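You operate a simulated robot arm through the tools that you are given. There is no shell and no other tool. Be economical: measure what you need, move in short steps, check, and stop when the job is done.

You are at the controls of a simulated robot arm. One attempt, no reset.

JOB
Pull the pipe elbow up till its outlet runs along the bench.
Fine: tighten the vice first; red spanner on the hub, stop with the mark in the green band, outlet toward the tape winder; spanner back, then slacken the vice.
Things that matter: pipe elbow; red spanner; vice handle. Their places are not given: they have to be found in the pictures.

It is judged by the outcome, as a careful person would: the job done as asked, and still so three seconds after it is handed in. It fails if anything else is knocked over, pushed out of place, dropped, spilled or broken.

ROBOT AND FRAMES
A 6-joint arm with a two-finger parallel gripper, fixed in place. Base frame: the origin is at the foot of the arm, x ahead of it, y to its left, z up; the work surface is at about z = 860. Readings come in mm, degrees, newtons and seconds.
With the tool pointing down near the work surface it reaches from about 360 to 760 mm from the base axis. Its first joint turns from -66.0 to 66.0 degrees. Payload 2.45 kg.
The TCP is the grasp point between the finger pads, 24 mm short of the fingertips. In the tool frame z runs along the fingers and y along their closing line. The gripper opens to 68 mm. The fingers are 17 mm wide and 10 mm thick; the gripper's body (40 by 70 mm) begins 41 mm behind the TCP.
Orientation is that of the tool frame in the base frame, as [roll, pitch, yaw] about the fixed x, y, z axes, in that order (R = Rz(yaw) Ry(pitch) Rx(roll)). With the fingers straight down and closing along the base's y, the tool's x points along the base's -x, its y along +y and its z along -z.

CONTROLS
- The arm moves only by the tool drive_tool. Its argument "increments" is a list that holds one entry, the list of rows, each a list of 7 numbers: the shift along the tool's x, y, z in units of 300 mm (1.0 is 300 mm), then the turn, a rotation vector about the tool's x, y, z in units of 180 degrees (1.0 is 180 degrees), then the gripper command, from -1 (shut) to 1 (fully open), values between in proportion. In form: [[[dx, dy, dz, wx, wy, wz, claw], ...]]. A call has 1 to 8 rows; each row is the pose to reach, as a shift and turn from the pose commanded when the call began, along the tool's axes at that moment. A call with a number of a shift or a turn outside -1 to 1 is refused whole. A row lasts 0.2 s, in which the tool goes at most 50 mm and 8.6 degrees; a call with a longer step from one row to the next is refused whole, and so is a gripper value outside its range. Where a pose cannot be reached the arm comes as near as it can. A force on the tool above 40 N (or 10 N above the force at the start of the call, whichever is more), or a blocked arm, ends the call early, and 0.2 s more pass. Each finger travels about 108 mm/s and halts on what it meets, pressing with about 28 N; the grip force reading is that of the motor and also rises with nothing between the fingers. The clock runs only during rows and for 0.2 s after the last one: add rows that repeat a pose to give the fingers time. It gives the time, the measured TCP pose, the force on the tool (base axes), the opening and the grip force at its end, in the units of the frame above (readings bear some noise), with the torque about the TCP (base axes, N m) and any sound that the robot's microphone picked up, and new pictures: "show" is both (left out), scene, wrist or none.
- Cameras (640 x 400 px; columns grow to the right, rows downward): "scene" is fixed at [176.4, 421.4, 1467.8]; the picture's right is [-0.64, -0.77, 0.00], its down [-0.41, 0.34, -0.85] and it looks along [0.65, -0.54, -0.53] (base axes); focal length 361 px, centre (320, 200). "wrist" rides on the gripper at [84, 11, -75] in the tool frame; the picture's right is [-0.13, 0.99, 0.00], its down [-0.60, -0.08, -0.79] and it looks along [-0.79, -0.10, 0.61] (tool axes); focal length 251 px, centre (320, 200).
- pixel_to_xyz(camera, pixels): for up to 12 pixels [column, row] of the newest picture of that camera ("zoom" is the newest enlarged one), the place [x, y, z] in the base frame of the surface seen there, good to about 3 mm. No time passes.
- inspect(camera, box): a new picture of the part [left, top, right, bottom] of that camera's present view, enlarged. No time passes.
- close_job(): hands the job in; it is judged then, once.

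Keep the steps short. Do not move on a guess: measure, check each grasp and each placing, and mend mistakes. In all there are 80 turns and 200 pictures (those below and enlarged ones count). Leave the gripper open and the arm clear of the work at the hand-in unless told otherwise, and finish with a single line.

The tools are called after "Emit:" by a JSON object that holds its "method" and its "body". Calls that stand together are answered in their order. drive_tool: Moves the arm, as the interface text tells. Its arguments: {"type":"object","properties":{"increments":{"type":"array"},"show":{"type":"string","enum":["both","scene","wrist","none"]}},"required":["increments"]} The other tools are called the same way: pixel_to_xyz (camera, pixels) gives the place of the surface under pixels of a picture; inspect (camera, box) takes an enlarged picture of a part of a camera's view; close_job () hands the job in.

At the start:

```text
clock: 0.0
tool_pos: [450.9, 54.2, 1280.3]
ee_rot: [-180.0, 0.1, 179.9]
wrist_force: [0.0, -0.1, 0.7]
ft_torque: [-0.02, 0.0, 0.0]
finger_gap: 67.8
grasp_force: 0.0
```

scene: 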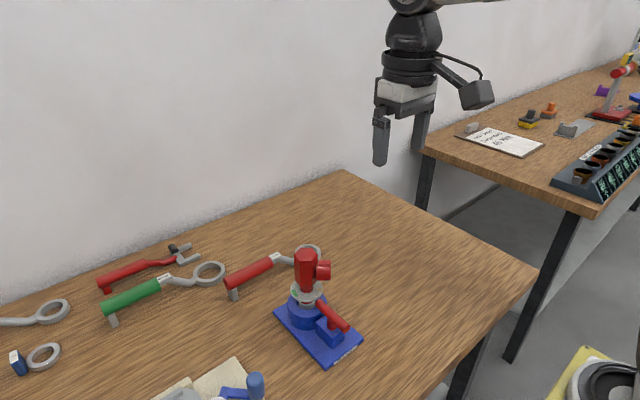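
wrist: 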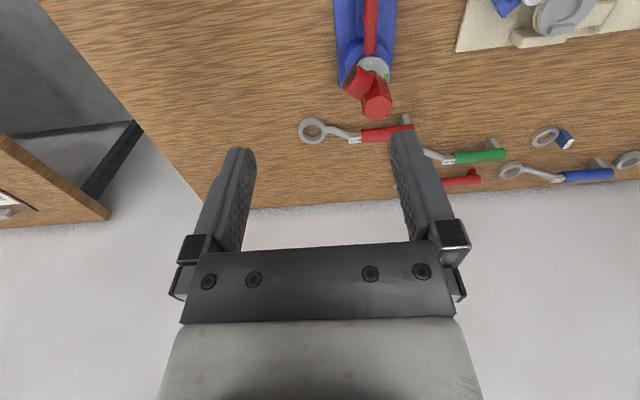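

I see a blue vice holding a red elbow, with spanners on the bench. I'll enlarge these parts first.

Emit:
{"method": "inspect", "body": {"camera": "scene", "box": [200, 220, 380, 380]}}

Emit:
{"method": "inspect", "body": {"camera": "wrist", "box": [280, 0, 480, 200]}}

Emit:
{"method": "inspect", "body": {"camera": "scene", "box": [0, 220, 280, 400]}}

```text
2.50 times, centred on (290, 300) of scene
```

zoom: 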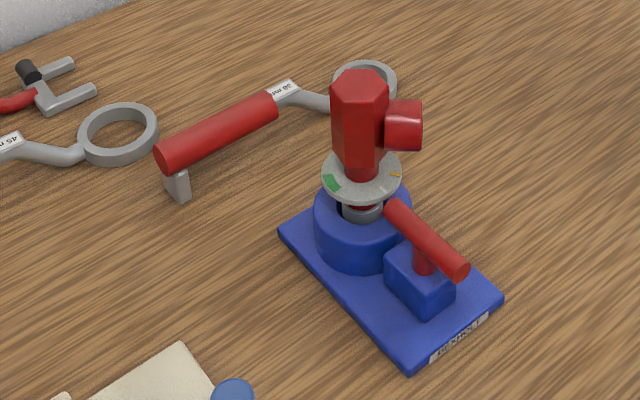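

```text
2.00 times, centred on (380, 100) of wrist
```

zoom: 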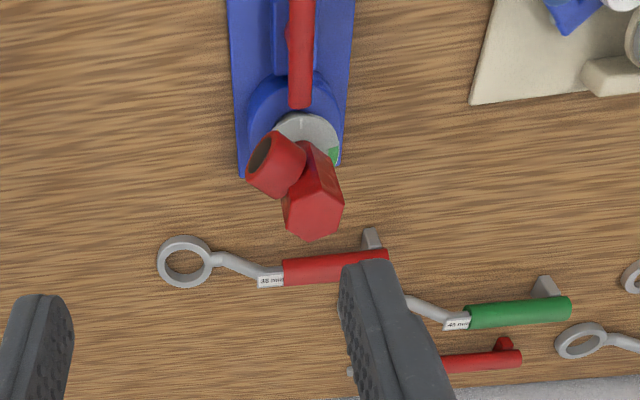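

```text
2.22 times, centred on (140, 310) of scene
```

zoom: 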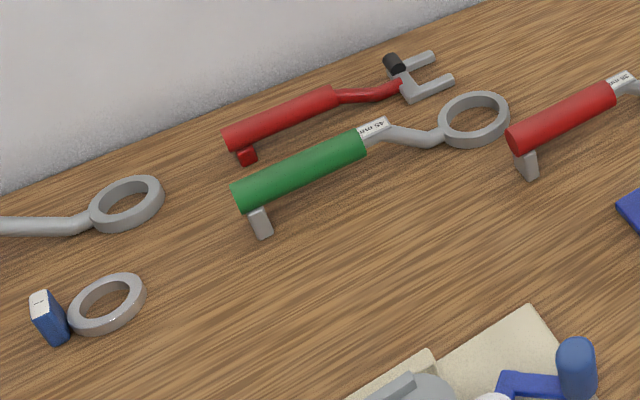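

I'll measure the vice, elbow, spanner and the neighbouring objects.

Emit:
{"method": "pixel_to_xyz", "body": {"camera": "scene", "pixels": [[306, 249], [324, 270], [307, 292], [319, 302], [348, 329], [275, 314], [328, 364], [361, 338], [228, 281], [274, 259], [310, 247], [321, 251]]}}

Emit:
{"method": "pixel_to_xyz", "body": {"camera": "wrist", "pixels": [[313, 121], [313, 130], [302, 127], [354, 138], [365, 136], [410, 131], [407, 117], [376, 112], [358, 84], [370, 5], [560, 20], [385, 78]]}}

Emit:
{"method": "inspect", "body": {"camera": "scene", "box": [270, 230, 370, 310]}}

Emit:
{"method": "inspect", "body": {"camera": "scene", "box": [120, 340, 280, 400]}}

Emit:
{"method": "inspect", "body": {"camera": "scene", "box": [440, 40, 640, 220]}}

Emit:
{"method": "inspect", "body": {"camera": "wrist", "box": [440, 0, 640, 120]}}

```text
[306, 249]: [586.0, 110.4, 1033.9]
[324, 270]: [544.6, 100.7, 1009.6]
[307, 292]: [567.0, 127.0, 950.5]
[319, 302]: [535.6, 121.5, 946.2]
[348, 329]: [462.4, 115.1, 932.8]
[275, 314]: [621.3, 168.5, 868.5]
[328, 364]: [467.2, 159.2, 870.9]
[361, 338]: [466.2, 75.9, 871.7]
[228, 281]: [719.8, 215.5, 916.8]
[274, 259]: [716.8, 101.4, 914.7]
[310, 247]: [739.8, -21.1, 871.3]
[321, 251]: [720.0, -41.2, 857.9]
```

```text
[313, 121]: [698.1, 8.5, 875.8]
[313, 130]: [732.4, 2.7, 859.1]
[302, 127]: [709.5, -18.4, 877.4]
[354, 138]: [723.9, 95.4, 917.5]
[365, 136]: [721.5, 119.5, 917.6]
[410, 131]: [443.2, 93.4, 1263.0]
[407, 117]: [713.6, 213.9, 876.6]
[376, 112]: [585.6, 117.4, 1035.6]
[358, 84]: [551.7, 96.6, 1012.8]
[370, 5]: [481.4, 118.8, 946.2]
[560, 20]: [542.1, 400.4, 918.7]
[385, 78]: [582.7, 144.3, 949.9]
```

```text
5.00 times, centred on (320, 270) of scene
```

zoom: 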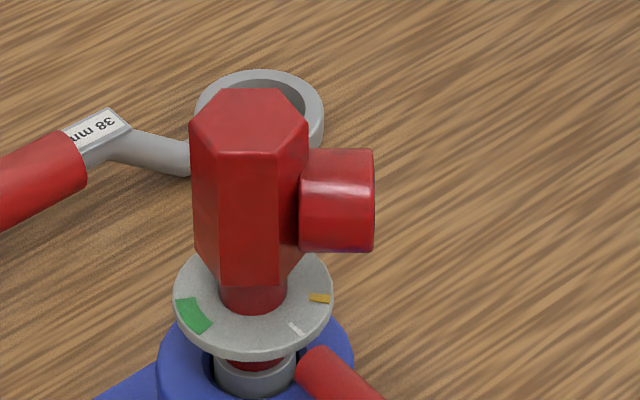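

```text
4.00 times, centred on (200, 370) of scene
```

zoom: 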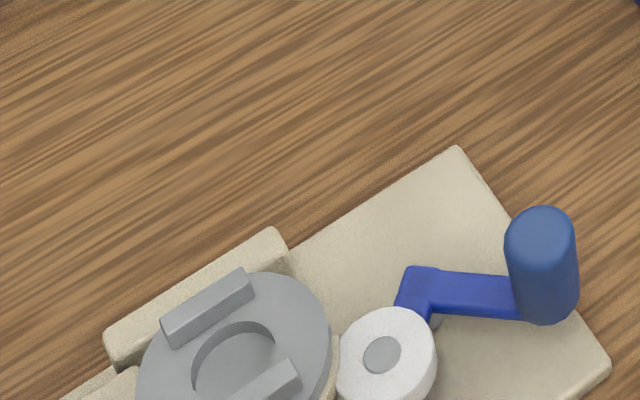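

```text
2.22 times, centred on (540, 130) of scene
```

zoom: 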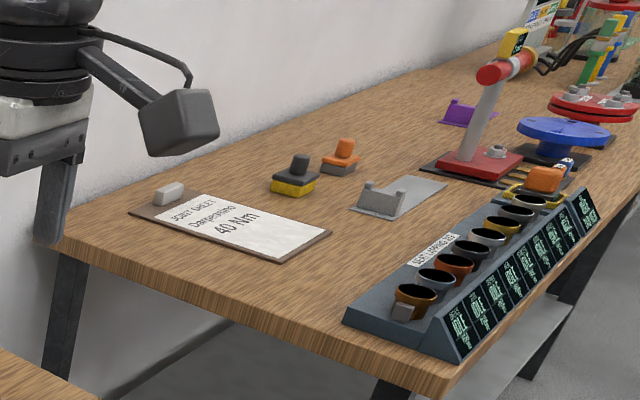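

```text
3.20 times, centred on (540, 60) of wrist
```

zoom: 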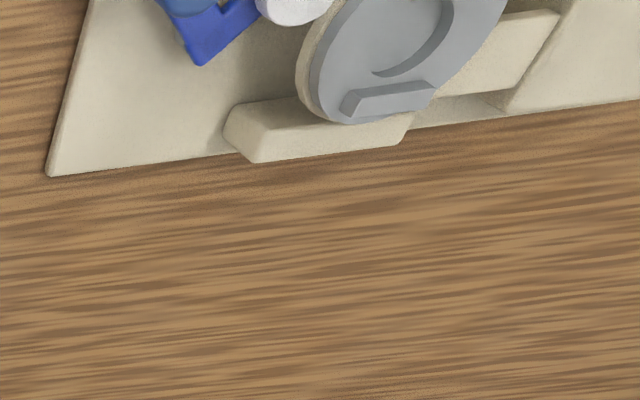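

The beige base with the blue crank and white roll, on the left, is the tape winder. Next I'll bring the wrist camera down for a closer look at the vice and elbow.

Emit:
{"method": "drive_tool", "body": {"increments": [[[0.02, 0.06, 0.15, 0, 0, 0, 1], [0.04, 0.1, 0.3, 0, 0, 0, 1], [0.06, 0.15, 0.43, 0, 0, 0, 1], [0.06, 0.19, 0.5, 0, 0, 0, 1], [0.06, 0.19, 0.5, 0, 0, 0, 1]]], "show": "both"}}

```text
clock: 1.2
tool_pos: [432.5, 111.6, 1128.8]
ee_rot: [180.0, 0.0, 180.0]
wrist_force: [-0.3, 0.4, 0.2]
ft_torque: [0.0, 0.04, -0.01]
finger_gap: 67.9
grasp_force: 0.0
```

scene: 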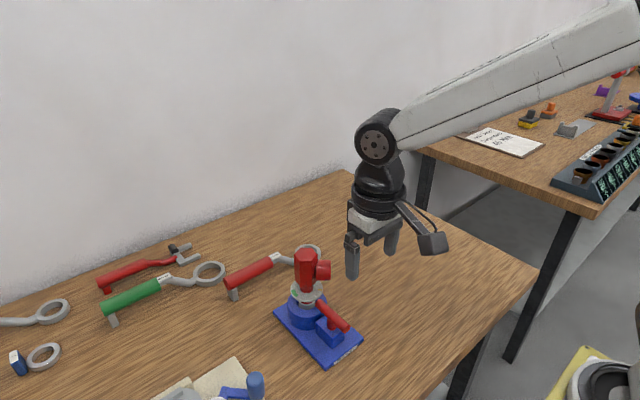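
wrist: 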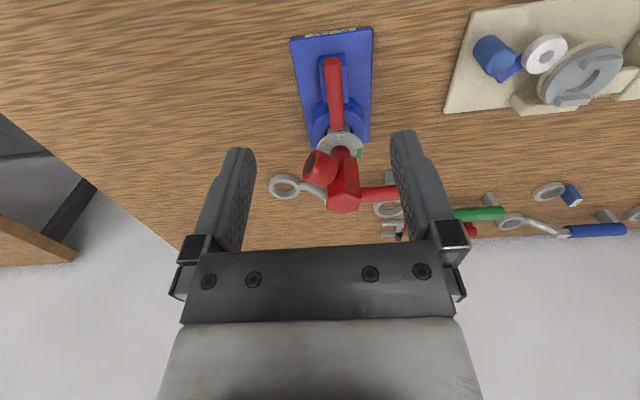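

The vice is now in the upper middle of the wrist view. I'll enlarge it.

Emit:
{"method": "inspect", "body": {"camera": "wrist", "box": [280, 20, 400, 220]}}

Emit:
{"method": "inspect", "body": {"camera": "wrist", "box": [290, 110, 390, 220]}}

Emit:
{"method": "pixel_to_xyz", "body": {"camera": "wrist", "pixels": [[333, 62], [338, 126], [334, 94], [329, 94], [341, 94], [345, 143], [359, 153], [322, 145], [340, 200], [357, 207], [329, 205], [310, 162]]}}

```text
2.00 times, centred on (340, 120) of wrist
```

zoom: 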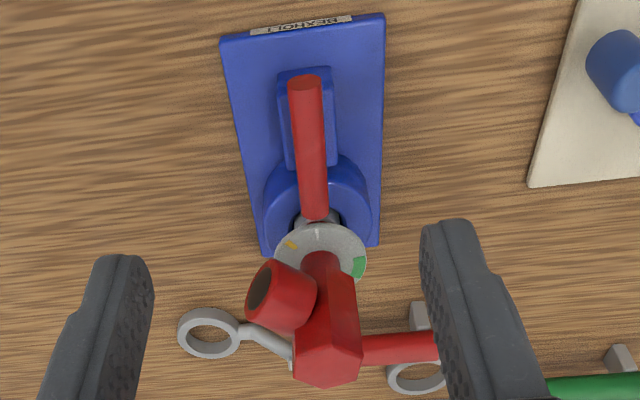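

```text
3.64 times, centred on (340, 165) of wrist
```

zoom: 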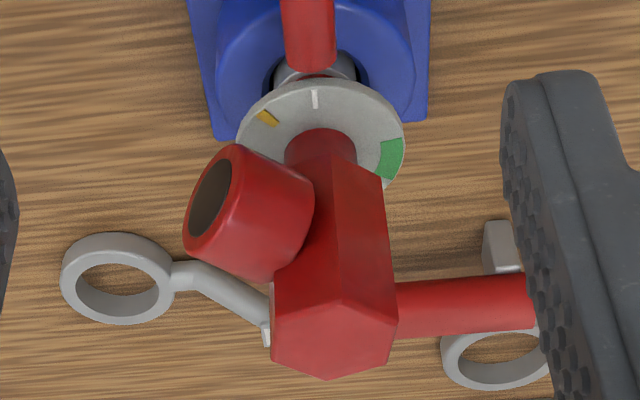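

```text
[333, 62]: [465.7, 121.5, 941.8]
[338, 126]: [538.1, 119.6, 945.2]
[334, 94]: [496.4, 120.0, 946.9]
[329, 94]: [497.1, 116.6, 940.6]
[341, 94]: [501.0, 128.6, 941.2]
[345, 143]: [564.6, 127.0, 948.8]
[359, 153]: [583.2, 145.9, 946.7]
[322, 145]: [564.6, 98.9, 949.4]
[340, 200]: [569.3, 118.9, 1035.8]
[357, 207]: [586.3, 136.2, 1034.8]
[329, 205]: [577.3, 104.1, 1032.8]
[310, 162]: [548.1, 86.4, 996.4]
```

The T-bar runs along x, centred near (500, 120, 942). I'll measure the hex top corners, the dial marks and the outlet more exactly.

Emit:
{"method": "pixel_to_xyz", "body": {"camera": "zoom", "pixels": [[340, 303], [395, 325], [386, 364], [326, 377], [275, 362], [276, 322], [266, 117], [315, 98], [390, 148], [238, 150], [193, 240], [385, 176]]}}

Emit:
{"method": "pixel_to_xyz", "body": {"camera": "scene", "pixels": [[304, 249], [297, 256], [313, 258], [311, 249], [299, 249], [327, 270], [330, 262], [330, 278], [318, 260], [309, 292], [295, 294], [334, 306]]}}

```text
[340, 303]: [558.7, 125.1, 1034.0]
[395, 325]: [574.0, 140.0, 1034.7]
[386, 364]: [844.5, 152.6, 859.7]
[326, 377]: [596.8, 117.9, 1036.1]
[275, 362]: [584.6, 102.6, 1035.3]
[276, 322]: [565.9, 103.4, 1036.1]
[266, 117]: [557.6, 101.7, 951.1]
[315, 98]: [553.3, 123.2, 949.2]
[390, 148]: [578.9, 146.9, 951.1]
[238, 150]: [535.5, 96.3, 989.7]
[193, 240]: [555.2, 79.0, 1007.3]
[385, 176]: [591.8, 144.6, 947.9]
```

```text
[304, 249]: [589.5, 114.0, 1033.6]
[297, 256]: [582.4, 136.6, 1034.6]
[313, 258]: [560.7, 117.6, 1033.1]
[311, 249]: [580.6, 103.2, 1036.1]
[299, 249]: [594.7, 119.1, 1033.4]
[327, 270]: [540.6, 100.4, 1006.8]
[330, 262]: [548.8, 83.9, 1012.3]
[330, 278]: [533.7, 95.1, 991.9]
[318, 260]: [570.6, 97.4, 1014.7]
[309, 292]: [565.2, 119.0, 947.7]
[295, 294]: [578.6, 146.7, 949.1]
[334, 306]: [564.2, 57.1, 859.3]
```

Hub axis is about (579, 121), with the outlet at about -139° and the green band near +60 to +95°. Before gripping the bar I need the vice block's top height and the bar ends.

Emit:
{"method": "pixel_to_xyz", "body": {"camera": "scene", "pixels": [[322, 329], [334, 331], [346, 335], [319, 322], [335, 314], [346, 326], [330, 311], [330, 325], [329, 343]]}}

Emit:
{"method": "inspect", "body": {"camera": "scene", "box": [290, 280, 370, 370]}}

```text
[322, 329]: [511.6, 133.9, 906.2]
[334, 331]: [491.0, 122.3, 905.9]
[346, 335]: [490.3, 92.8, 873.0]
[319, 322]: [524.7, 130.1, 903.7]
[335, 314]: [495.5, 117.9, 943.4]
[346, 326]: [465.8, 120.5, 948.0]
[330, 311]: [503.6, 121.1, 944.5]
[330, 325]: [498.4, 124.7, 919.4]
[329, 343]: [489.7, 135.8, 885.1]
```

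```text
4.44 times, centred on (330, 325) of scene
```

zoom: 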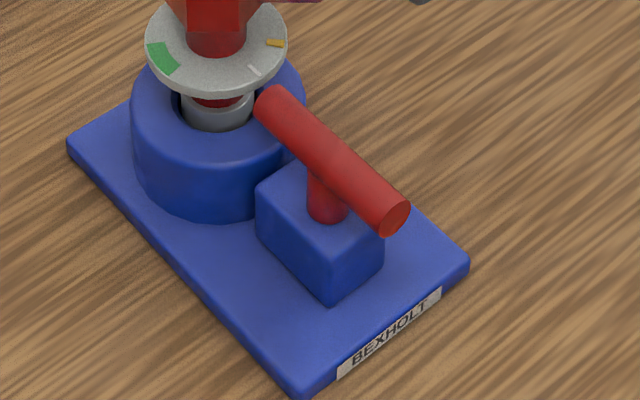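

The block top is at z 906, so a TCP height of 941 leaves the fingertips clear. I'll move above the bar centre (500, 120).

Emit:
{"method": "drive_tool", "body": {"increments": [[[-0.11, 0.015, 0.1, 0, 0, 0, 1], [-0.225, 0.03, 0.2, 0, 0, 0, 1], [-0.225, 0.03, 0.33, 0, 0, 0, 1], [-0.225, 0.03, 0.45, 0, 0, 0, 1], [-0.225, 0.03, 0.45, 0, 0, 0, 1]]], "show": "both"}}

```text
clock: 2.4
tool_pos: [503.9, 121.8, 994.6]
ee_rot: [180.0, 0.1, 179.9]
wrist_force: [-0.9, -0.9, -0.8]
ft_torque: [0.02, 0.0, 0.06]
finger_gap: 67.9
grasp_force: 0.0
```

scene: 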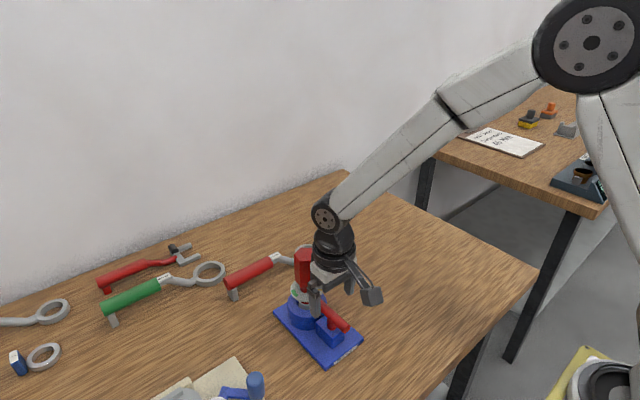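
wrist: 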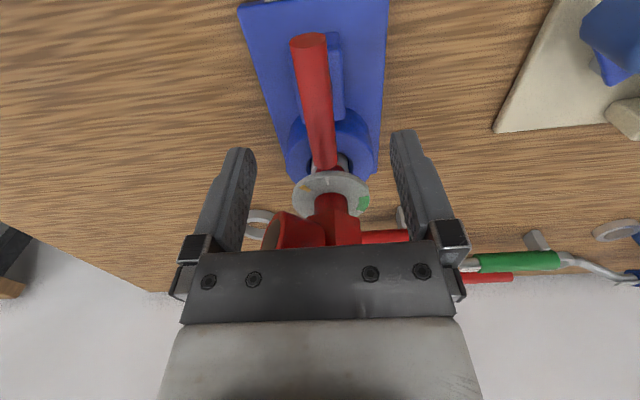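

I'm above the bar. Next I'll shift 5 mm back, lower to z ≈ 941 with the gripper open, then close.

Emit:
{"method": "drive_tool", "body": {"increments": [[[0.018, 0, 0.06, 0, 0, 0, 1], [0.018, 0, 0.12, 0, 0, 0, 1], [0.018, 0, 0.178, 0, 0, 0, 1], [0.018, 0, 0.178, 0, 0, 0, 0.2], [0.018, 0, 0.178, 0, 0, 0, -0.4], [0.018, 0, 0.178, 0, 0, 0, -1], [0.018, 0, 0.178, 0, 0, 0, -1]]], "show": "both"}}

```text
clock: 4.0
tool_pos: [496.8, 120.2, 939.8]
ee_rot: [180.0, 0.0, 180.0]
wrist_force: [1.2, -2.9, -5.2]
ft_torque: [0.09, -0.24, -0.02]
finger_gap: 18.0
grasp_force: 36.3
```

scene: 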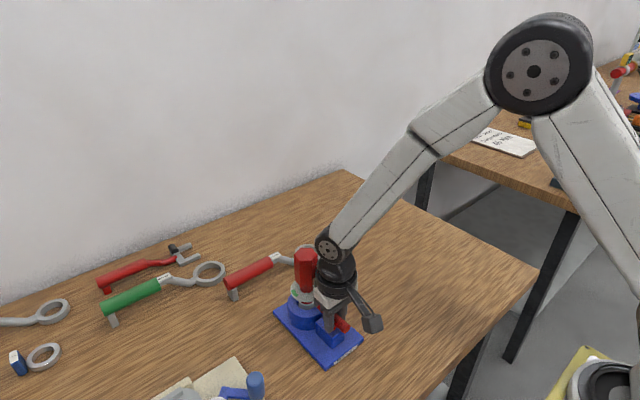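
wrist: 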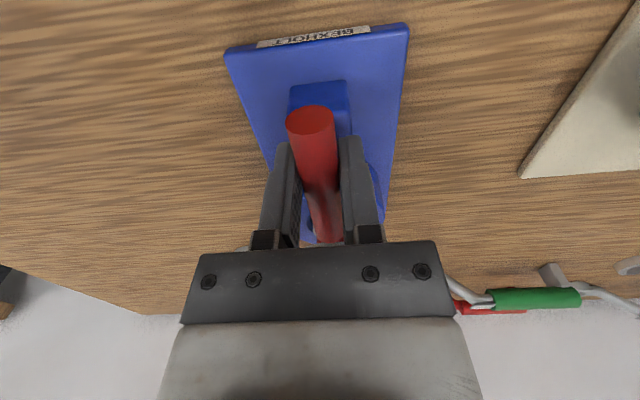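

The bar is held (gap 18 mm). I'll turn clockwise from above (+ about tool z) in small steps and watch the torque.

Emit:
{"method": "drive_tool", "body": {"increments": [[[0, 0, 0, 0, 0, 0.03, -1], [0, 0, 0, 0, 0, 0.06, -1], [0, 0, 0, 0, 0, 0.09, -1], [0, 0, 0, 0, 0, 0.09, -1]]], "show": "scene"}}

```text
clock: 5.0
tool_pos: [497.4, 122.3, 940.1]
ee_rot: [179.9, 0.1, 163.8]
wrist_force: [21.2, 16.5, -28.0]
ft_torque: [0.04, 0.07, 0.18]
finger_gap: 18.1
grasp_force: 36.2
```

scene: 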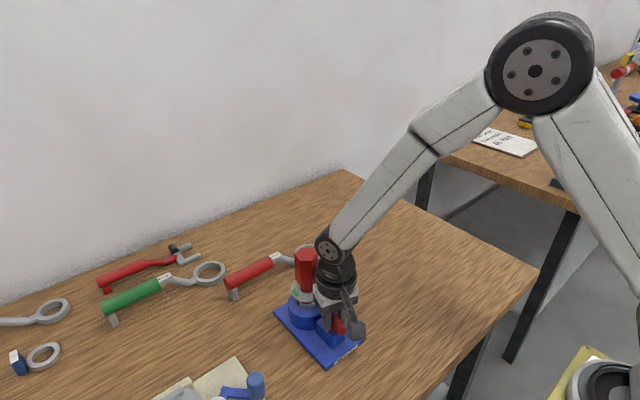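

It turned about 16°. The side force shows the pivot sits a few mm ahead of my grip and the screw draws down, so I'll keep turning along the arc with that correction.

Emit:
{"method": "drive_tool", "body": {"increments": [[[0, 0.008, 0.004, 0, 0, 0.0, -1], [0, 0.01, 0.005, 0, 0, 0.03, -1], [0, 0.012, 0.006, 0, 0, 0.06, -1], [0, 0.013, 0.007, 0, 0, 0.09, -1], [0, 0.013, 0.007, 0, 0, 0.09, -1]]], "show": "none"}}

```text
clock: 6.2
tool_pos: [497.0, 124.2, 939.9]
ee_rot: [179.8, 0.3, 147.4]
wrist_force: [8.7, -5.8, 30.9]
ft_torque: [-0.54, -0.22, -0.01]
finger_gap: 18.3
grasp_force: 36.6
```

The bar has turned 33° with no torque yet. I pushed slightly too low, so I'll ease up about 1 mm and keep turning.

Emit:
{"method": "drive_tool", "body": {"increments": [[[0, 0, -0.003, 0, 0, 0.03, -1], [0, 0.002, -0.003, 0, 0, 0.06, -1], [0, 0.003, -0.003, 0, 0, 0.09, -1], [0, 0.003, -0.003, 0, 0, 0.09, -1]]], "show": "scene"}}

```text
clock: 7.2
tool_pos: [500.3, 127.1, 940.4]
ee_rot: [179.7, 0.1, 131.3]
wrist_force: [22.6, 1.8, -2.2]
ft_torque: [-0.22, -0.07, 0.12]
finger_gap: 18.3
grasp_force: 36.3
```

scene: 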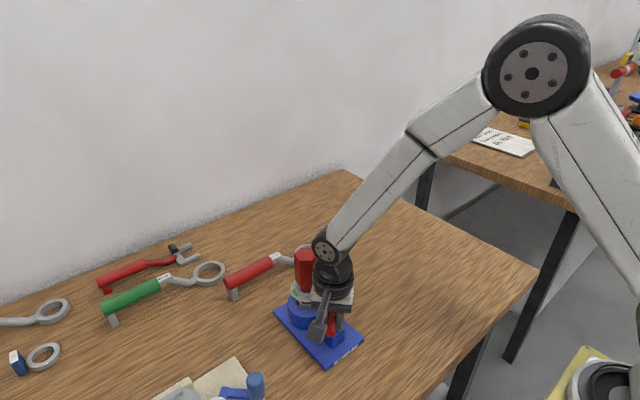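

That's 49°, and still loose. I'll turn to about 64°. Past roughly 75° the gripper body would come near the outlet, so I'd have to regrip.

Emit:
{"method": "drive_tool", "body": {"increments": [[[-0.002, 0.005, 0, 0, 0, 0.03, -1], [-0.003, 0.009, 0, 0, 0, 0.06, -1], [-0.003, 0.012, 0, 0, 0, 0.085, -1], [-0.003, 0.012, 0, 0, 0, 0.085, -1]]], "show": "both"}}

```text
clock: 8.2
tool_pos: [500.9, 127.9, 939.0]
ee_rot: [179.7, 0.0, 116.0]
wrist_force: [17.9, 14.0, -8.0]
ft_torque: [0.08, -0.08, 0.18]
finger_gap: 17.8
grasp_force: 36.5
```

scene: 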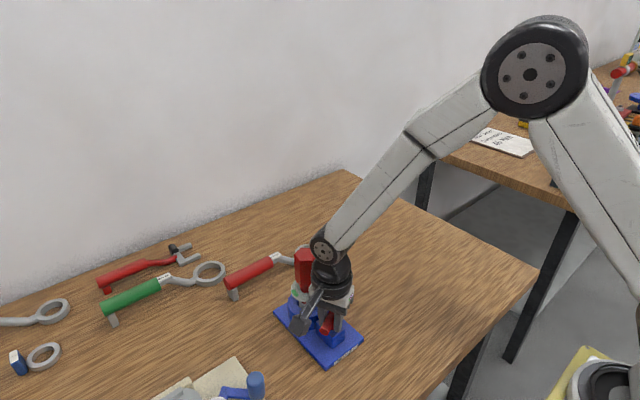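
wrist: 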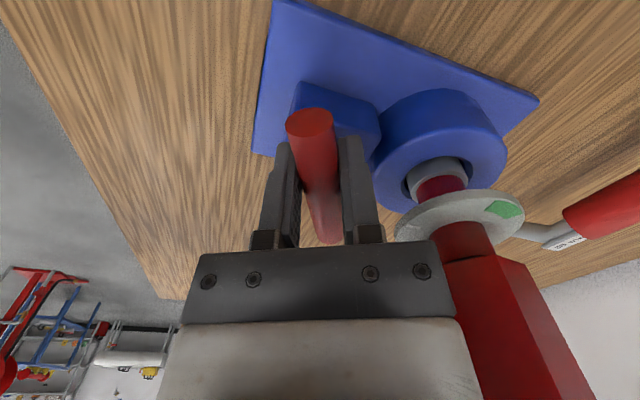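

It's at 64° and still turning freely. The gripper body is now close to the elbow, so I'll release, rise, and back away toward -x. After that I can push the bar's left end round with closed fingers.

Emit:
{"method": "drive_tool", "body": {"increments": [[[0, 0, 0, 0, 0, 0, 0], [0, 0, 0, 0, 0, 0, 0.6], [0, 0, -0.12, 0, 0, 0, 0.6], [0, 0, -0.2, 0, 0, 0, 0.6], [0.07, -0.14, -0.2, 0, 0, 0, 0.4], [0.07, -0.14, -0.25, 0, 0, -0.04, 0.2], [0.07, -0.14, -0.25, 0, 0, -0.08, 0.0], [0.07, -0.14, -0.25, 0, 0, -0.12, -0.5]]], "show": "both"}}

```text
clock: 10.0
tool_pos: [451.9, 128.2, 1015.5]
ee_rot: [-180.0, 0.0, 137.8]
wrist_force: [1.1, -0.1, -0.7]
ft_torque: [-0.01, -0.04, 0.01]
finger_gap: 17.0
grasp_force: 0.1
```

scene: 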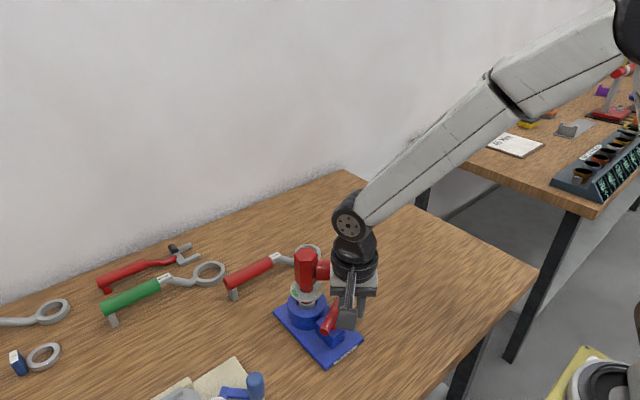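
wrist: 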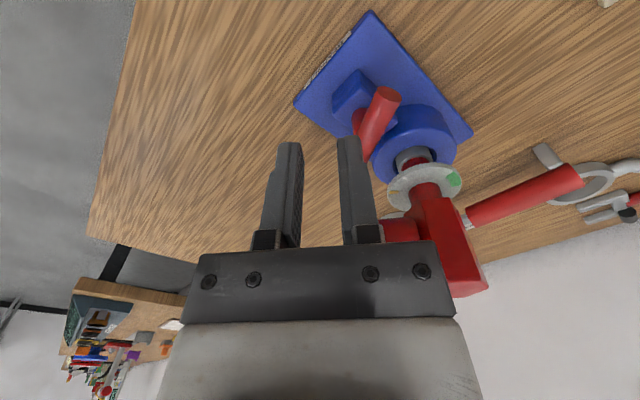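

The bar stayed put. I'll measure its present position.

Emit:
{"method": "pixel_to_xyz", "body": {"camera": "wrist", "pixels": [[389, 94], [380, 110], [376, 132], [370, 152], [359, 120], [350, 82]]}}

Emit:
{"method": "inspect", "body": {"camera": "wrist", "box": [330, 60, 480, 220]}}

```text
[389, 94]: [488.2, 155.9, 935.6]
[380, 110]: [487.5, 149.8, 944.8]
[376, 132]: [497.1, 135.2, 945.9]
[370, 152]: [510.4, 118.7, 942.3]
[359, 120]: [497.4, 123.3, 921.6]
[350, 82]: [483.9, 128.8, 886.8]
```

```text
2.50 times, centred on (405, 140) of wrist
```

zoom: 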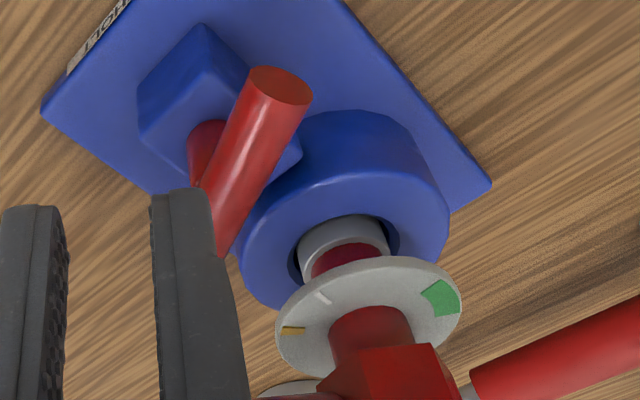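

The bar's left end is at (488, 156, 936) and the stem is near (503, 121). I'll square the tool to yaw 180, shut the fingers, and lower beside the bar at (455, 143, 937).

Emit:
{"method": "drive_tool", "body": {"increments": [[[0.005, 0.009, 0, 0, 0, -0.047, -1], [0.01, 0.018, 0, 0, 0, -0.094, -1], [0.015, 0.026, 0, 0, 0, -0.141, -1], [0.02, 0.035, 0, 0, 0, -0.188, -1], [0.026, 0.044, 0, 0, 0, -0.234, -1], [0.026, 0.044, 0.13, 0, 0, -0.234, -1], [0.026, 0.044, 0.26, 0, 0, -0.234, -1], [0.026, 0.044, 0.26, 0, 0, -0.234, -1]]], "show": "both"}}

```text
clock: 11.8
tool_pos: [455.1, 143.6, 935.9]
ee_rot: [180.0, 0.0, 179.8]
wrist_force: [0.7, -0.1, 0.0]
ft_torque: [0.02, -0.01, -0.03]
finger_gap: 0.0
grasp_force: 23.5
```

scene: 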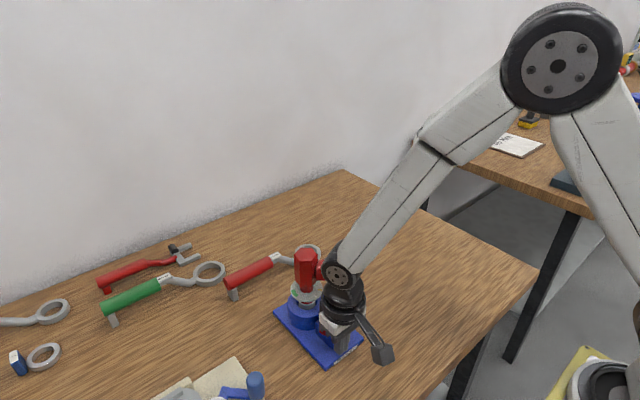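
wrist: 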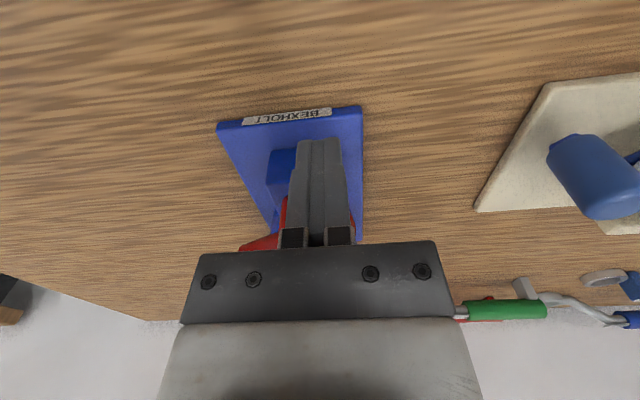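

Now I'll push along the arc toward +x in small steps.

Emit:
{"method": "drive_tool", "body": {"increments": [[[-0.05, 0.011, 0, 0, 0, 0, -1], [-0.077, 0.025, 0, 0, 0, 0, -1], [-0.097, 0.035, 0, 0, 0, 0, -1], [-0.113, 0.041, 0, 0, 0, 0, -1], [-0.113, 0.041, 0, 0, 0, 0, -1]]], "show": "both"}}

```text
clock: 13.0
tool_pos: [486.6, 153.5, 935.7]
ee_rot: [-179.8, -0.3, 179.8]
wrist_force: [-27.5, -6.6, 13.5]
ft_torque: [0.04, -0.41, -0.23]
finger_gap: 0.0
grasp_force: 23.7
```

scene: 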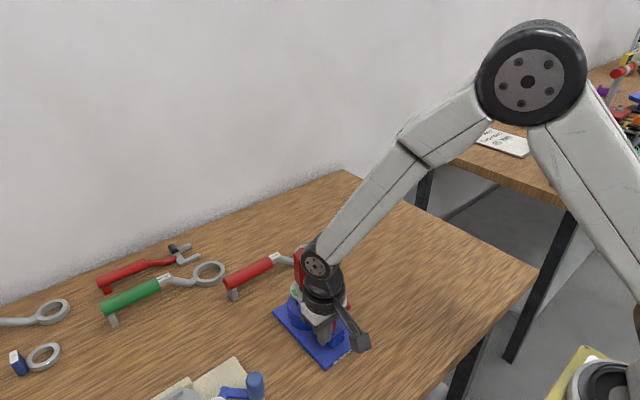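
wrist: 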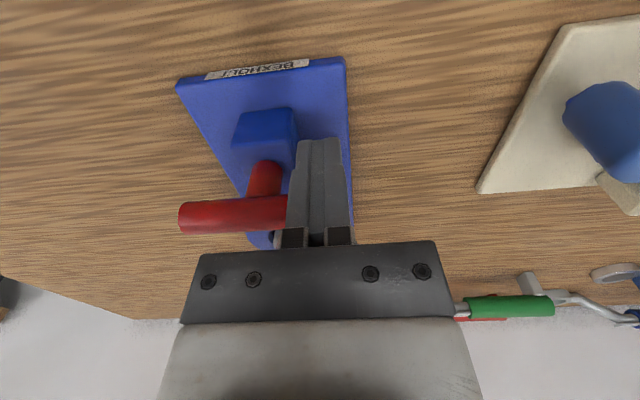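

The bar is now across, at about 85–90°, and the resistance has risen to about 28 N. I'll keep pushing gently.

Emit:
{"method": "drive_tool", "body": {"increments": [[[-0.01, 0.003, 0, 0, 0, 0, -1], [-0.02, 0.006, 0, 0, 0, 0, -1], [-0.03, 0.008, 0, 0, 0, 0, -1], [-0.04, 0.01, 0, 0, 0, 0, -1]]], "show": "wrist"}}

```text
clock: 13.4
tool_pos: [486.7, 152.9, 934.1]
ee_rot: [-179.7, -1.1, 179.8]
wrist_force: [-7.2, 0.5, 1.0]
ft_torque: [-0.06, -0.09, -0.03]
finger_gap: 0.1
grasp_force: 23.2
stopped in row 1: the force on the tool passed its limit at 44 N (the readings are from after the stop); the commanded pose is now the measured one
```

wrist: 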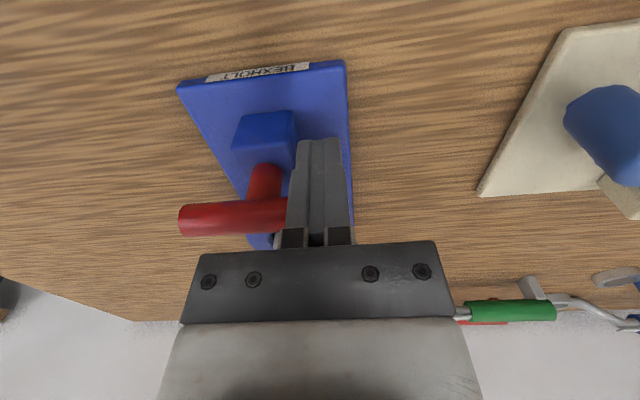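

It stopped firmly at 44 N. I'll push once more to confirm it's tight and not just sticking.

Emit:
{"method": "drive_tool", "body": {"increments": [[[-0.006, 0.0, -0.006, 0, 0, 0, -1], [-0.012, 0.0, -0.006, 0, 0, 0, -1], [-0.018, 0.0, -0.006, 0, 0, 0, -1], [-0.024, 0, -0.006, 0, 0, 0, -1]]], "show": "none"}}

Emit:
{"method": "pixel_to_xyz", "body": {"camera": "wrist", "pixels": [[185, 215], [230, 212], [275, 210], [265, 180]]}}

```text
clock: 14.2
tool_pos: [486.3, 153.6, 933.7]
ee_rot: [-179.3, -1.9, 179.8]
wrist_force: [-7.0, 3.0, 2.2]
ft_torque: [-0.02, -0.11, -0.04]
finger_gap: 0.2
grasp_force: 23.4
stopped in row 4: the force on the tool passed its limit at 43 N (the readings are from after the stop); the commanded pose is now the measured one
```

```text
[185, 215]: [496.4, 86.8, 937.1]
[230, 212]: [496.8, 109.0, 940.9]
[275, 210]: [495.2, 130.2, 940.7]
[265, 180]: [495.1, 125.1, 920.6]
```

The bar doesn't move under 43 N, so the vice is tight; the bar sat at x ≈ 505 along y. I'll back off, rise, and go to look at the spanner.

Emit:
{"method": "drive_tool", "body": {"increments": [[[0.1, 0, 0, 0.004, 0.0106, 0, -1], [0.1, 0, -0.16, 0.004, 0.0106, 0, -1], [0.1, 0, -0.32, 0.004, 0.0106, 0, 0], [0.1, -0.1, -0.44, 0.004, 0.0106, 0, 1], [0.0, -0.2, -0.54, 0.004, 0.0106, 0, 1], [-0.08, -0.3, -0.6, 0.004, 0.0106, 0, 1], [-0.18, -0.31, -0.65, 0.004, 0.0106, 0, 1], [-0.18, -0.31, -0.65, 0.004, 0.0106, 0, 1]]], "show": "both"}}

```text
refused: row 5 steps farther than a row can; nothing moved
```

Emit:
{"method": "drive_tool", "body": {"increments": [[[0.1, 0, 0, 0.004, 0.0106, 0, -1], [0.1, 0, -0.16, 0.004, 0.0106, 0, -1], [0.1, 0, -0.32, 0.004, 0.0106, 0, 0], [0.1, -0.06, -0.46, 0.004, 0.0106, 0, 1], [0.02, -0.14, -0.56, 0.004, 0.0106, 0, 1], [-0.06, -0.22, -0.62, 0.004, 0.0106, 0, 1], [-0.16, -0.31, -0.65, 0.004, 0.0106, 0, 1], [-0.16, -0.31, -0.65, 0.004, 0.0106, 0, 1]]], "show": "both"}}

```text
clock: 16.0
tool_pos: [542.2, 62.1, 1128.8]
ee_rot: [-178.6, -3.6, 179.8]
wrist_force: [-0.3, -0.1, 0.0]
ft_torque: [-0.04, 0.02, 0.0]
finger_gap: 68.1
grasp_force: 0.1
```

scene: 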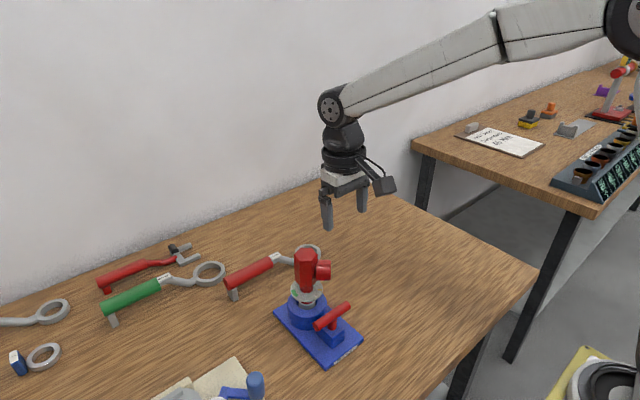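
wrist: 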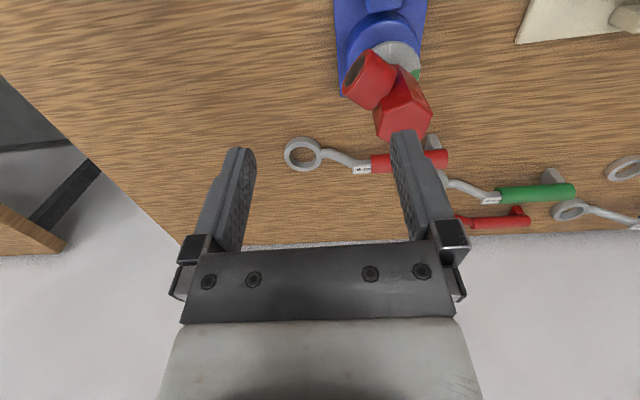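

My tilt correction went the wrong way (pitch is now -3.6°). I'll fix it next, and enlarge the spanner ring as well.

Emit:
{"method": "drive_tool", "body": {"increments": [[[0, 0, 0, -0.008, -0.02, 0, 1], [0, 0, 0, -0.008, -0.02, 0, 1]]], "show": "wrist"}}

Emit:
{"method": "inspect", "body": {"camera": "wrist", "box": [270, 110, 390, 200]}}

Emit:
{"method": "inspect", "body": {"camera": "wrist", "box": [330, 20, 450, 170]}}

Emit:
{"method": "inspect", "body": {"camera": "scene", "box": [215, 230, 345, 310]}}

```text
clock: 16.6
tool_pos: [541.4, 62.2, 1129.6]
ee_rot: [179.9, 0.0, 179.8]
wrist_force: [0.5, -0.7, -0.6]
ft_torque: [-0.01, 0.04, 0.01]
finger_gap: 68.1
grasp_force: 0.0
```

wrist: 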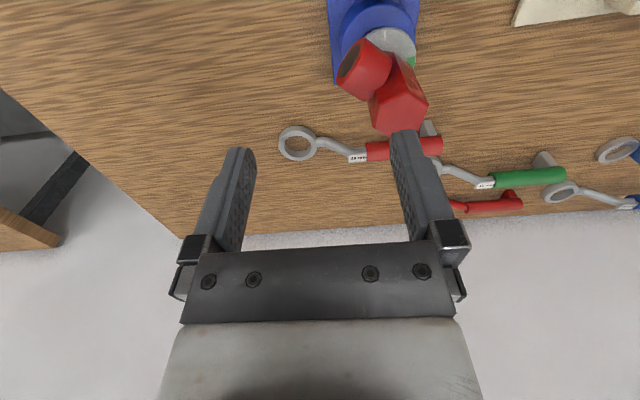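

```text
4.44 times, centred on (330, 155) of wrist
```

zoom: 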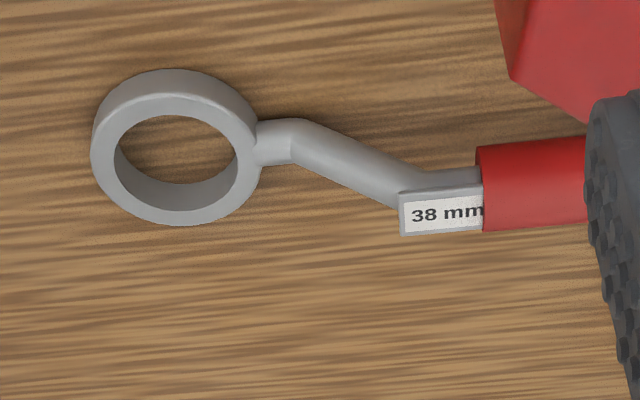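

```text
2.67 times, centred on (390, 95) of wrist
```

zoom: 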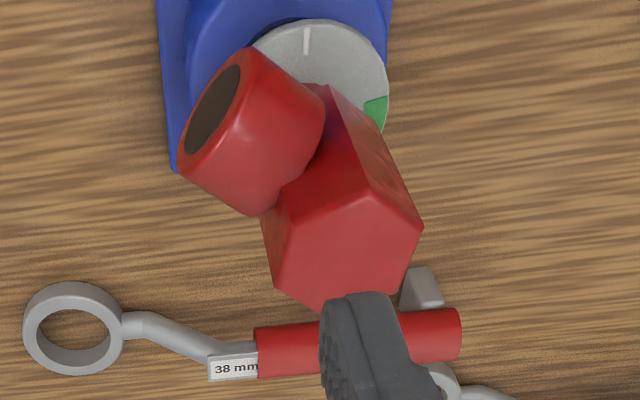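

```text
4.92 times, centred on (280, 270) of scene
```

zoom: 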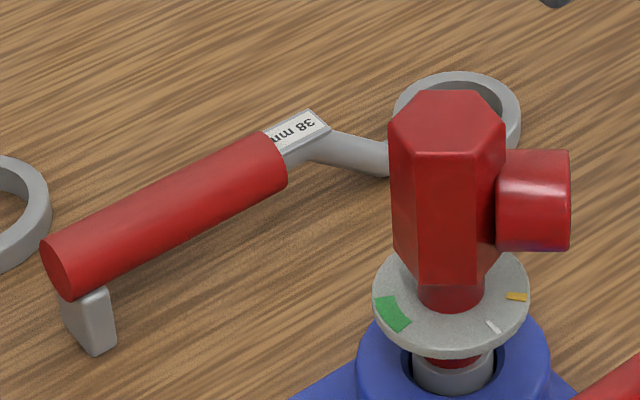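

The ring bore looks plain. I'll measure ring, shank and handle positions.

Emit:
{"method": "pixel_to_xyz", "body": {"camera": "wrist", "pixels": [[281.6, 146], [313.6, 146], [298, 134.3], [298, 158], [298, 144], [358, 158], [370, 151], [380, 150], [388, 149], [434, 145], [441, 144], [434, 130]]}}

Emit:
{"method": "pixel_to_xyz", "body": {"camera": "zoom", "pixels": [[160, 190], [260, 145], [60, 235], [210, 170], [170, 240], [90, 340], [320, 122], [285, 140]]}}

```text
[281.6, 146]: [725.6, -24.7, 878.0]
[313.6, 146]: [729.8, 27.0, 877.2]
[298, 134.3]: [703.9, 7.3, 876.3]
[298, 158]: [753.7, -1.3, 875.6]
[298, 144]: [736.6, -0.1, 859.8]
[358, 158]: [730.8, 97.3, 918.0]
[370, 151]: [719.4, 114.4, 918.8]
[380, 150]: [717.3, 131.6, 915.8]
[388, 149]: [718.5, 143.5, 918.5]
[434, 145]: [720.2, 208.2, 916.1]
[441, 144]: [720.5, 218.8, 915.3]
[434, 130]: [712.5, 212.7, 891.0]
```

```text
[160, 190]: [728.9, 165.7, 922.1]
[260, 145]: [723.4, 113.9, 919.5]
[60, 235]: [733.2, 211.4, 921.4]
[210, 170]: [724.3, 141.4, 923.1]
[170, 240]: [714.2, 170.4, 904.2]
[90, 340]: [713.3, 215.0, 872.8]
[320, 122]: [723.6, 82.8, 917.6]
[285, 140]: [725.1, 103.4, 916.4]
```

The handle axis is at x≈724, z≈910, and the ring centre at (729, 2). My plan is to grip the handle at y≈165 with yaw 90, so the camera looks along the handle toward the ring. I'll start turning and moving there at height.

Emit:
{"method": "drive_tool", "body": {"increments": [[[-0.06, 0.04, 0, 0, 0, 0.046, 1], [-0.12, 0.08, 0, 0, 0, 0.092, 1], [-0.18, 0.12, 0, 0, 0, 0.138, 1], [-0.24, 0.16, 0, 0, 0, 0.184, 1], [-0.3, 0.2, 0, 0, 0, 0.23, 1], [-0.36, 0.24, 0, 0, 0, 0.276, 1], [-0.42, 0.28, 0, 0, 0, 0.322, 1], [-0.48, 0.31, 0, 0, 0, 0.368, 1]]], "show": "none"}}

```text
clock: 18.4
tool_pos: [685.1, 154.6, 1128.2]
ee_rot: [179.9, -0.2, 113.4]
wrist_force: [1.1, 0.4, -1.3]
ft_torque: [0.0, 0.0, -0.01]
finger_gap: 67.8
grasp_force: 0.0
```

Next I'll finish the rotation to yaw 90 and come down to z≈960 above the handle.

Emit:
{"method": "drive_tool", "body": {"increments": [[[-0.007, 0.045, 0, 0, 0, 0.045, 1], [-0.014, 0.09, 0.05, 0, 0, 0.09, 1], [-0.02, 0.133, 0.15, 0, 0, 0.131, 1], [-0.02, 0.133, 0.3, 0, 0, 0.131, 1], [-0.02, 0.133, 0.44, 0, 0, 0.131, 1], [-0.02, 0.133, 0.54, 0, 0, 0.131, 1], [-0.02, 0.133, 0.54, 0, 0, 0.131, 1]]], "show": "both"}}

```text
clock: 20.0
tool_pos: [725.2, 165.3, 966.9]
ee_rot: [179.9, -0.2, 90.1]
wrist_force: [0.6, -0.1, 1.0]
ft_torque: [-0.02, 0.0, 0.03]
finger_gap: 67.8
grasp_force: 0.1
```

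scene: 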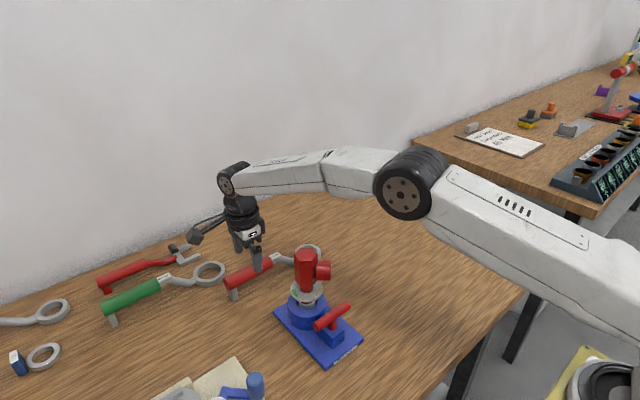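
wrist: 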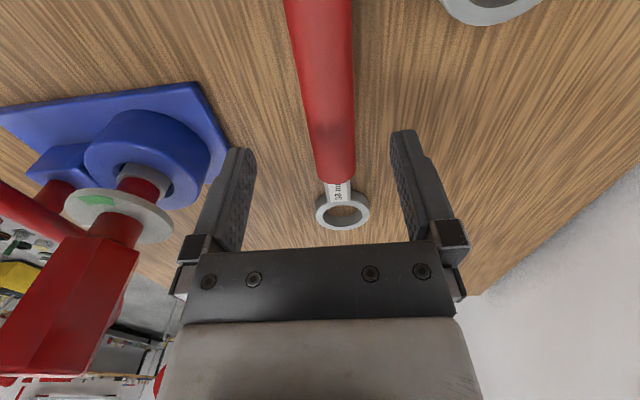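

The handle is centred between the fingers. I'll lower to z≈908 and close.

Emit:
{"method": "drive_tool", "body": {"increments": [[[0, 0, 0.07, 0, 0, 0, 1], [0, 0, 0.14, 0, 0, 0, 1], [0, 0, 0.195, 0, 0, 0, 1], [0, 0, 0.195, 0, 0, 0, 0.3], [0, 0, 0.195, 0, 0, 0, -0.4], [0, 0, 0.195, 0, 0, 0, -1], [0, 0, 0.195, 0, 0, 0, -1]]], "show": "wrist"}}

```text
clock: 21.6
tool_pos: [725.7, 166.6, 908.2]
ee_rot: [179.9, -0.1, 90.0]
wrist_force: [0.3, 0.4, 0.4]
ft_torque: [0.25, 0.0, 0.01]
finger_gap: 27.5
grasp_force: 28.2
```

wrist: 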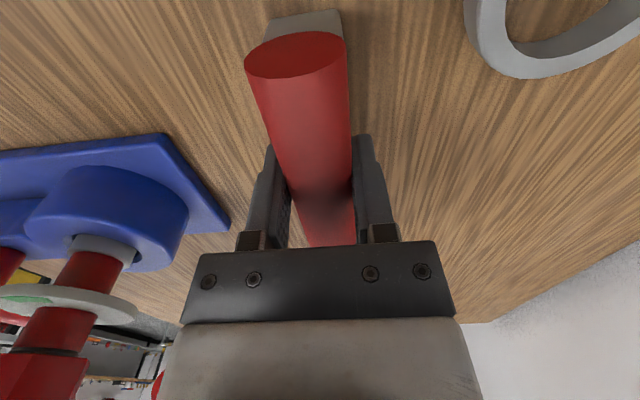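

Gripped, gap 27.5. I'll lift 20 mm and check the load.

Emit:
{"method": "drive_tool", "body": {"increments": [[[0, 0, -0.02, 0, 0, 0, -1], [0, 0, -0.04, 0, 0, 0, -1], [0, 0, -0.067, 0, 0, 0, -1], [0, 0, -0.067, 0, 0, 0, -1]]], "show": "both"}}

```text
clock: 22.6
tool_pos: [724.2, 167.5, 926.9]
ee_rot: [-180.0, -0.1, 90.0]
wrist_force: [0.1, -0.7, -3.8]
ft_torque: [0.14, -0.01, 0.01]
finger_gap: 27.9
grasp_force: 27.8
```

scene: 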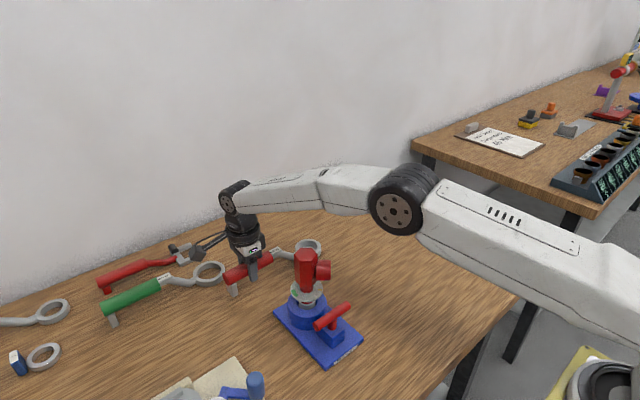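
wrist: 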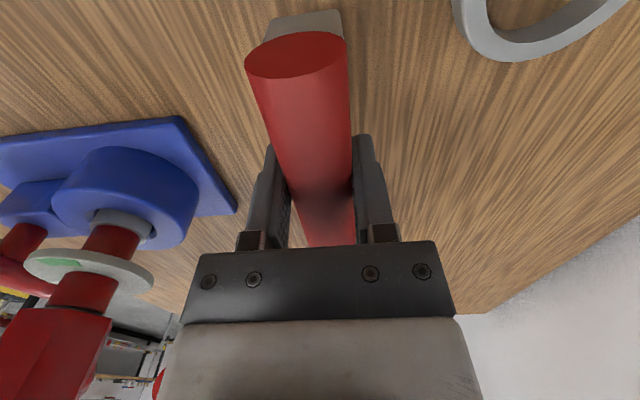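

It lifts cleanly at 3.8 N with no droop. I'll raise it to z≈1130 so the ring clears the hub top at 1036.

Emit:
{"method": "drive_tool", "body": {"increments": [[[0, 0, -0.1, 0, 0, 0, -1], [0, 0, -0.22, 0, 0, 0, -1], [0, 0, -0.34, 0, 0, 0, -1], [0, 0, -0.46, 0, 0, 0, -1], [0, 0, -0.58, 0, 0, 0, -1], [0, 0, -0.68, 0, 0, 0, -1], [0, 0, -0.68, 0, 0, 0, -1]]], "show": "none"}}

```text
clock: 24.2
tool_pos: [724.1, 163.4, 1131.9]
ee_rot: [-179.8, -0.1, 90.0]
wrist_force: [0.8, -0.5, -3.5]
ft_torque: [0.12, -0.01, 0.02]
finger_gap: 27.7
grasp_force: 27.7
```

Next I'll swing it over toward the near side of the hub in three gentle stages. The first is a third of the way.

Emit:
{"method": "drive_tool", "body": {"increments": [[[-0.021, -0.037, 0, 0, 0, -0.03, -1], [-0.042, -0.074, 0, 0, 0, -0.06, -1], [-0.063, -0.111, 0, 0, 0, -0.091, -1], [-0.083, -0.148, 0, 0, 0, -0.122, -1], [-0.104, -0.185, 0, 0, 0, -0.152, -1], [-0.125, -0.223, 0, 0, 0, -0.182, -1], [-0.146, -0.26, 0, 0, 0, -0.213, -1], [-0.167, -0.297, 0, 0, 0, -0.243, -1]]], "show": "none"}}

```text
clock: 26.0
tool_pos: [633.8, 115.7, 1133.3]
ee_rot: [179.8, -0.2, 133.8]
wrist_force: [-1.1, 0.0, -3.8]
ft_torque: [0.11, 0.09, 0.01]
finger_gap: 28.0
grasp_force: 28.3
```

Second third.

Emit:
{"method": "drive_tool", "body": {"increments": [[[0.01, -0.041, 0, 0, 0, -0.03, -1], [0.02, -0.083, 0, 0, 0, -0.06, -1], [0.03, -0.125, 0, 0, 0, -0.091, -1], [0.041, -0.166, 0, 0, 0, -0.122, -1], [0.051, -0.208, 0, 0, 0, -0.152, -1], [0.061, -0.25, 0, 0, 0, -0.182, -1], [0.071, -0.291, 0, 0, 0, -0.213, -1], [0.082, -0.332, 0, 0, 0, -0.243, -1]]], "show": "scene"}}

```text
clock: 27.8
tool_pos: [546.1, 65.5, 1133.5]
ee_rot: [179.8, 0.0, 177.6]
wrist_force: [0.0, 0.1, -2.9]
ft_torque: [-0.01, 0.11, 0.0]
finger_gap: 28.0
grasp_force: 27.6
```

scene: 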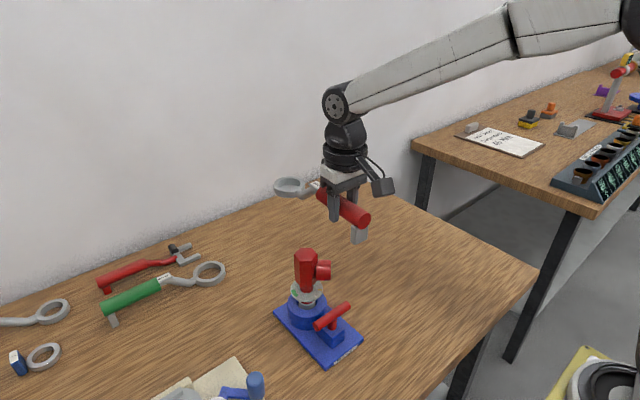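

Last third, to the spot opposite the outlet: TCP (456, 14), yaw 221.

Emit:
{"method": "drive_tool", "body": {"increments": [[[0.036, -0.023, 0, 0, 0, -0.03, -1], [0.073, -0.046, 0, 0, 0, -0.06, -1], [0.11, -0.069, 0, 0, 0, -0.091, -1], [0.146, -0.092, 0, 0, 0, -0.122, -1], [0.183, -0.115, 0, 0, 0, -0.152, -1], [0.219, -0.138, 0, 0, 0, -0.182, -1], [0.256, -0.161, 0, 0, 0, -0.213, -1], [0.292, -0.184, 0, 0, 0, -0.241, -1]]], "show": "both"}}

```text
clock: 29.6
tool_pos: [456.9, 13.6, 1131.3]
ee_rot: [179.8, 0.1, -139.0]
wrist_force: [-1.3, 0.0, -3.4]
ft_torque: [-0.04, 0.07, -0.01]
finger_gap: 27.9
grasp_force: 28.3
```

scene: 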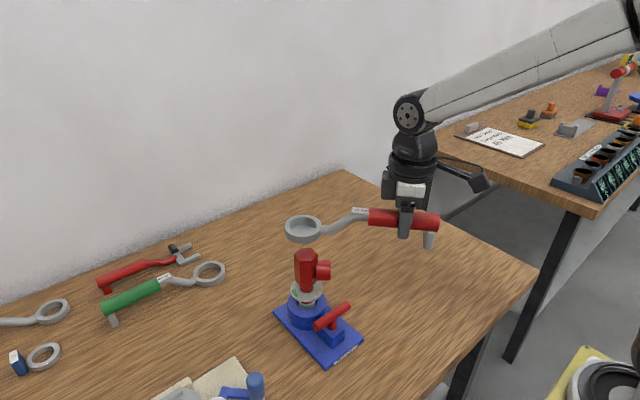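
wrist: 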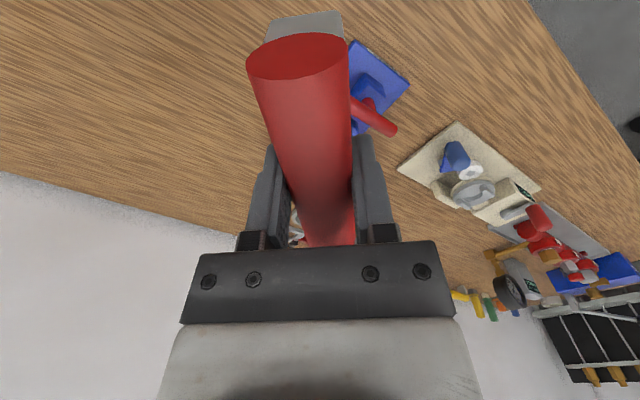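

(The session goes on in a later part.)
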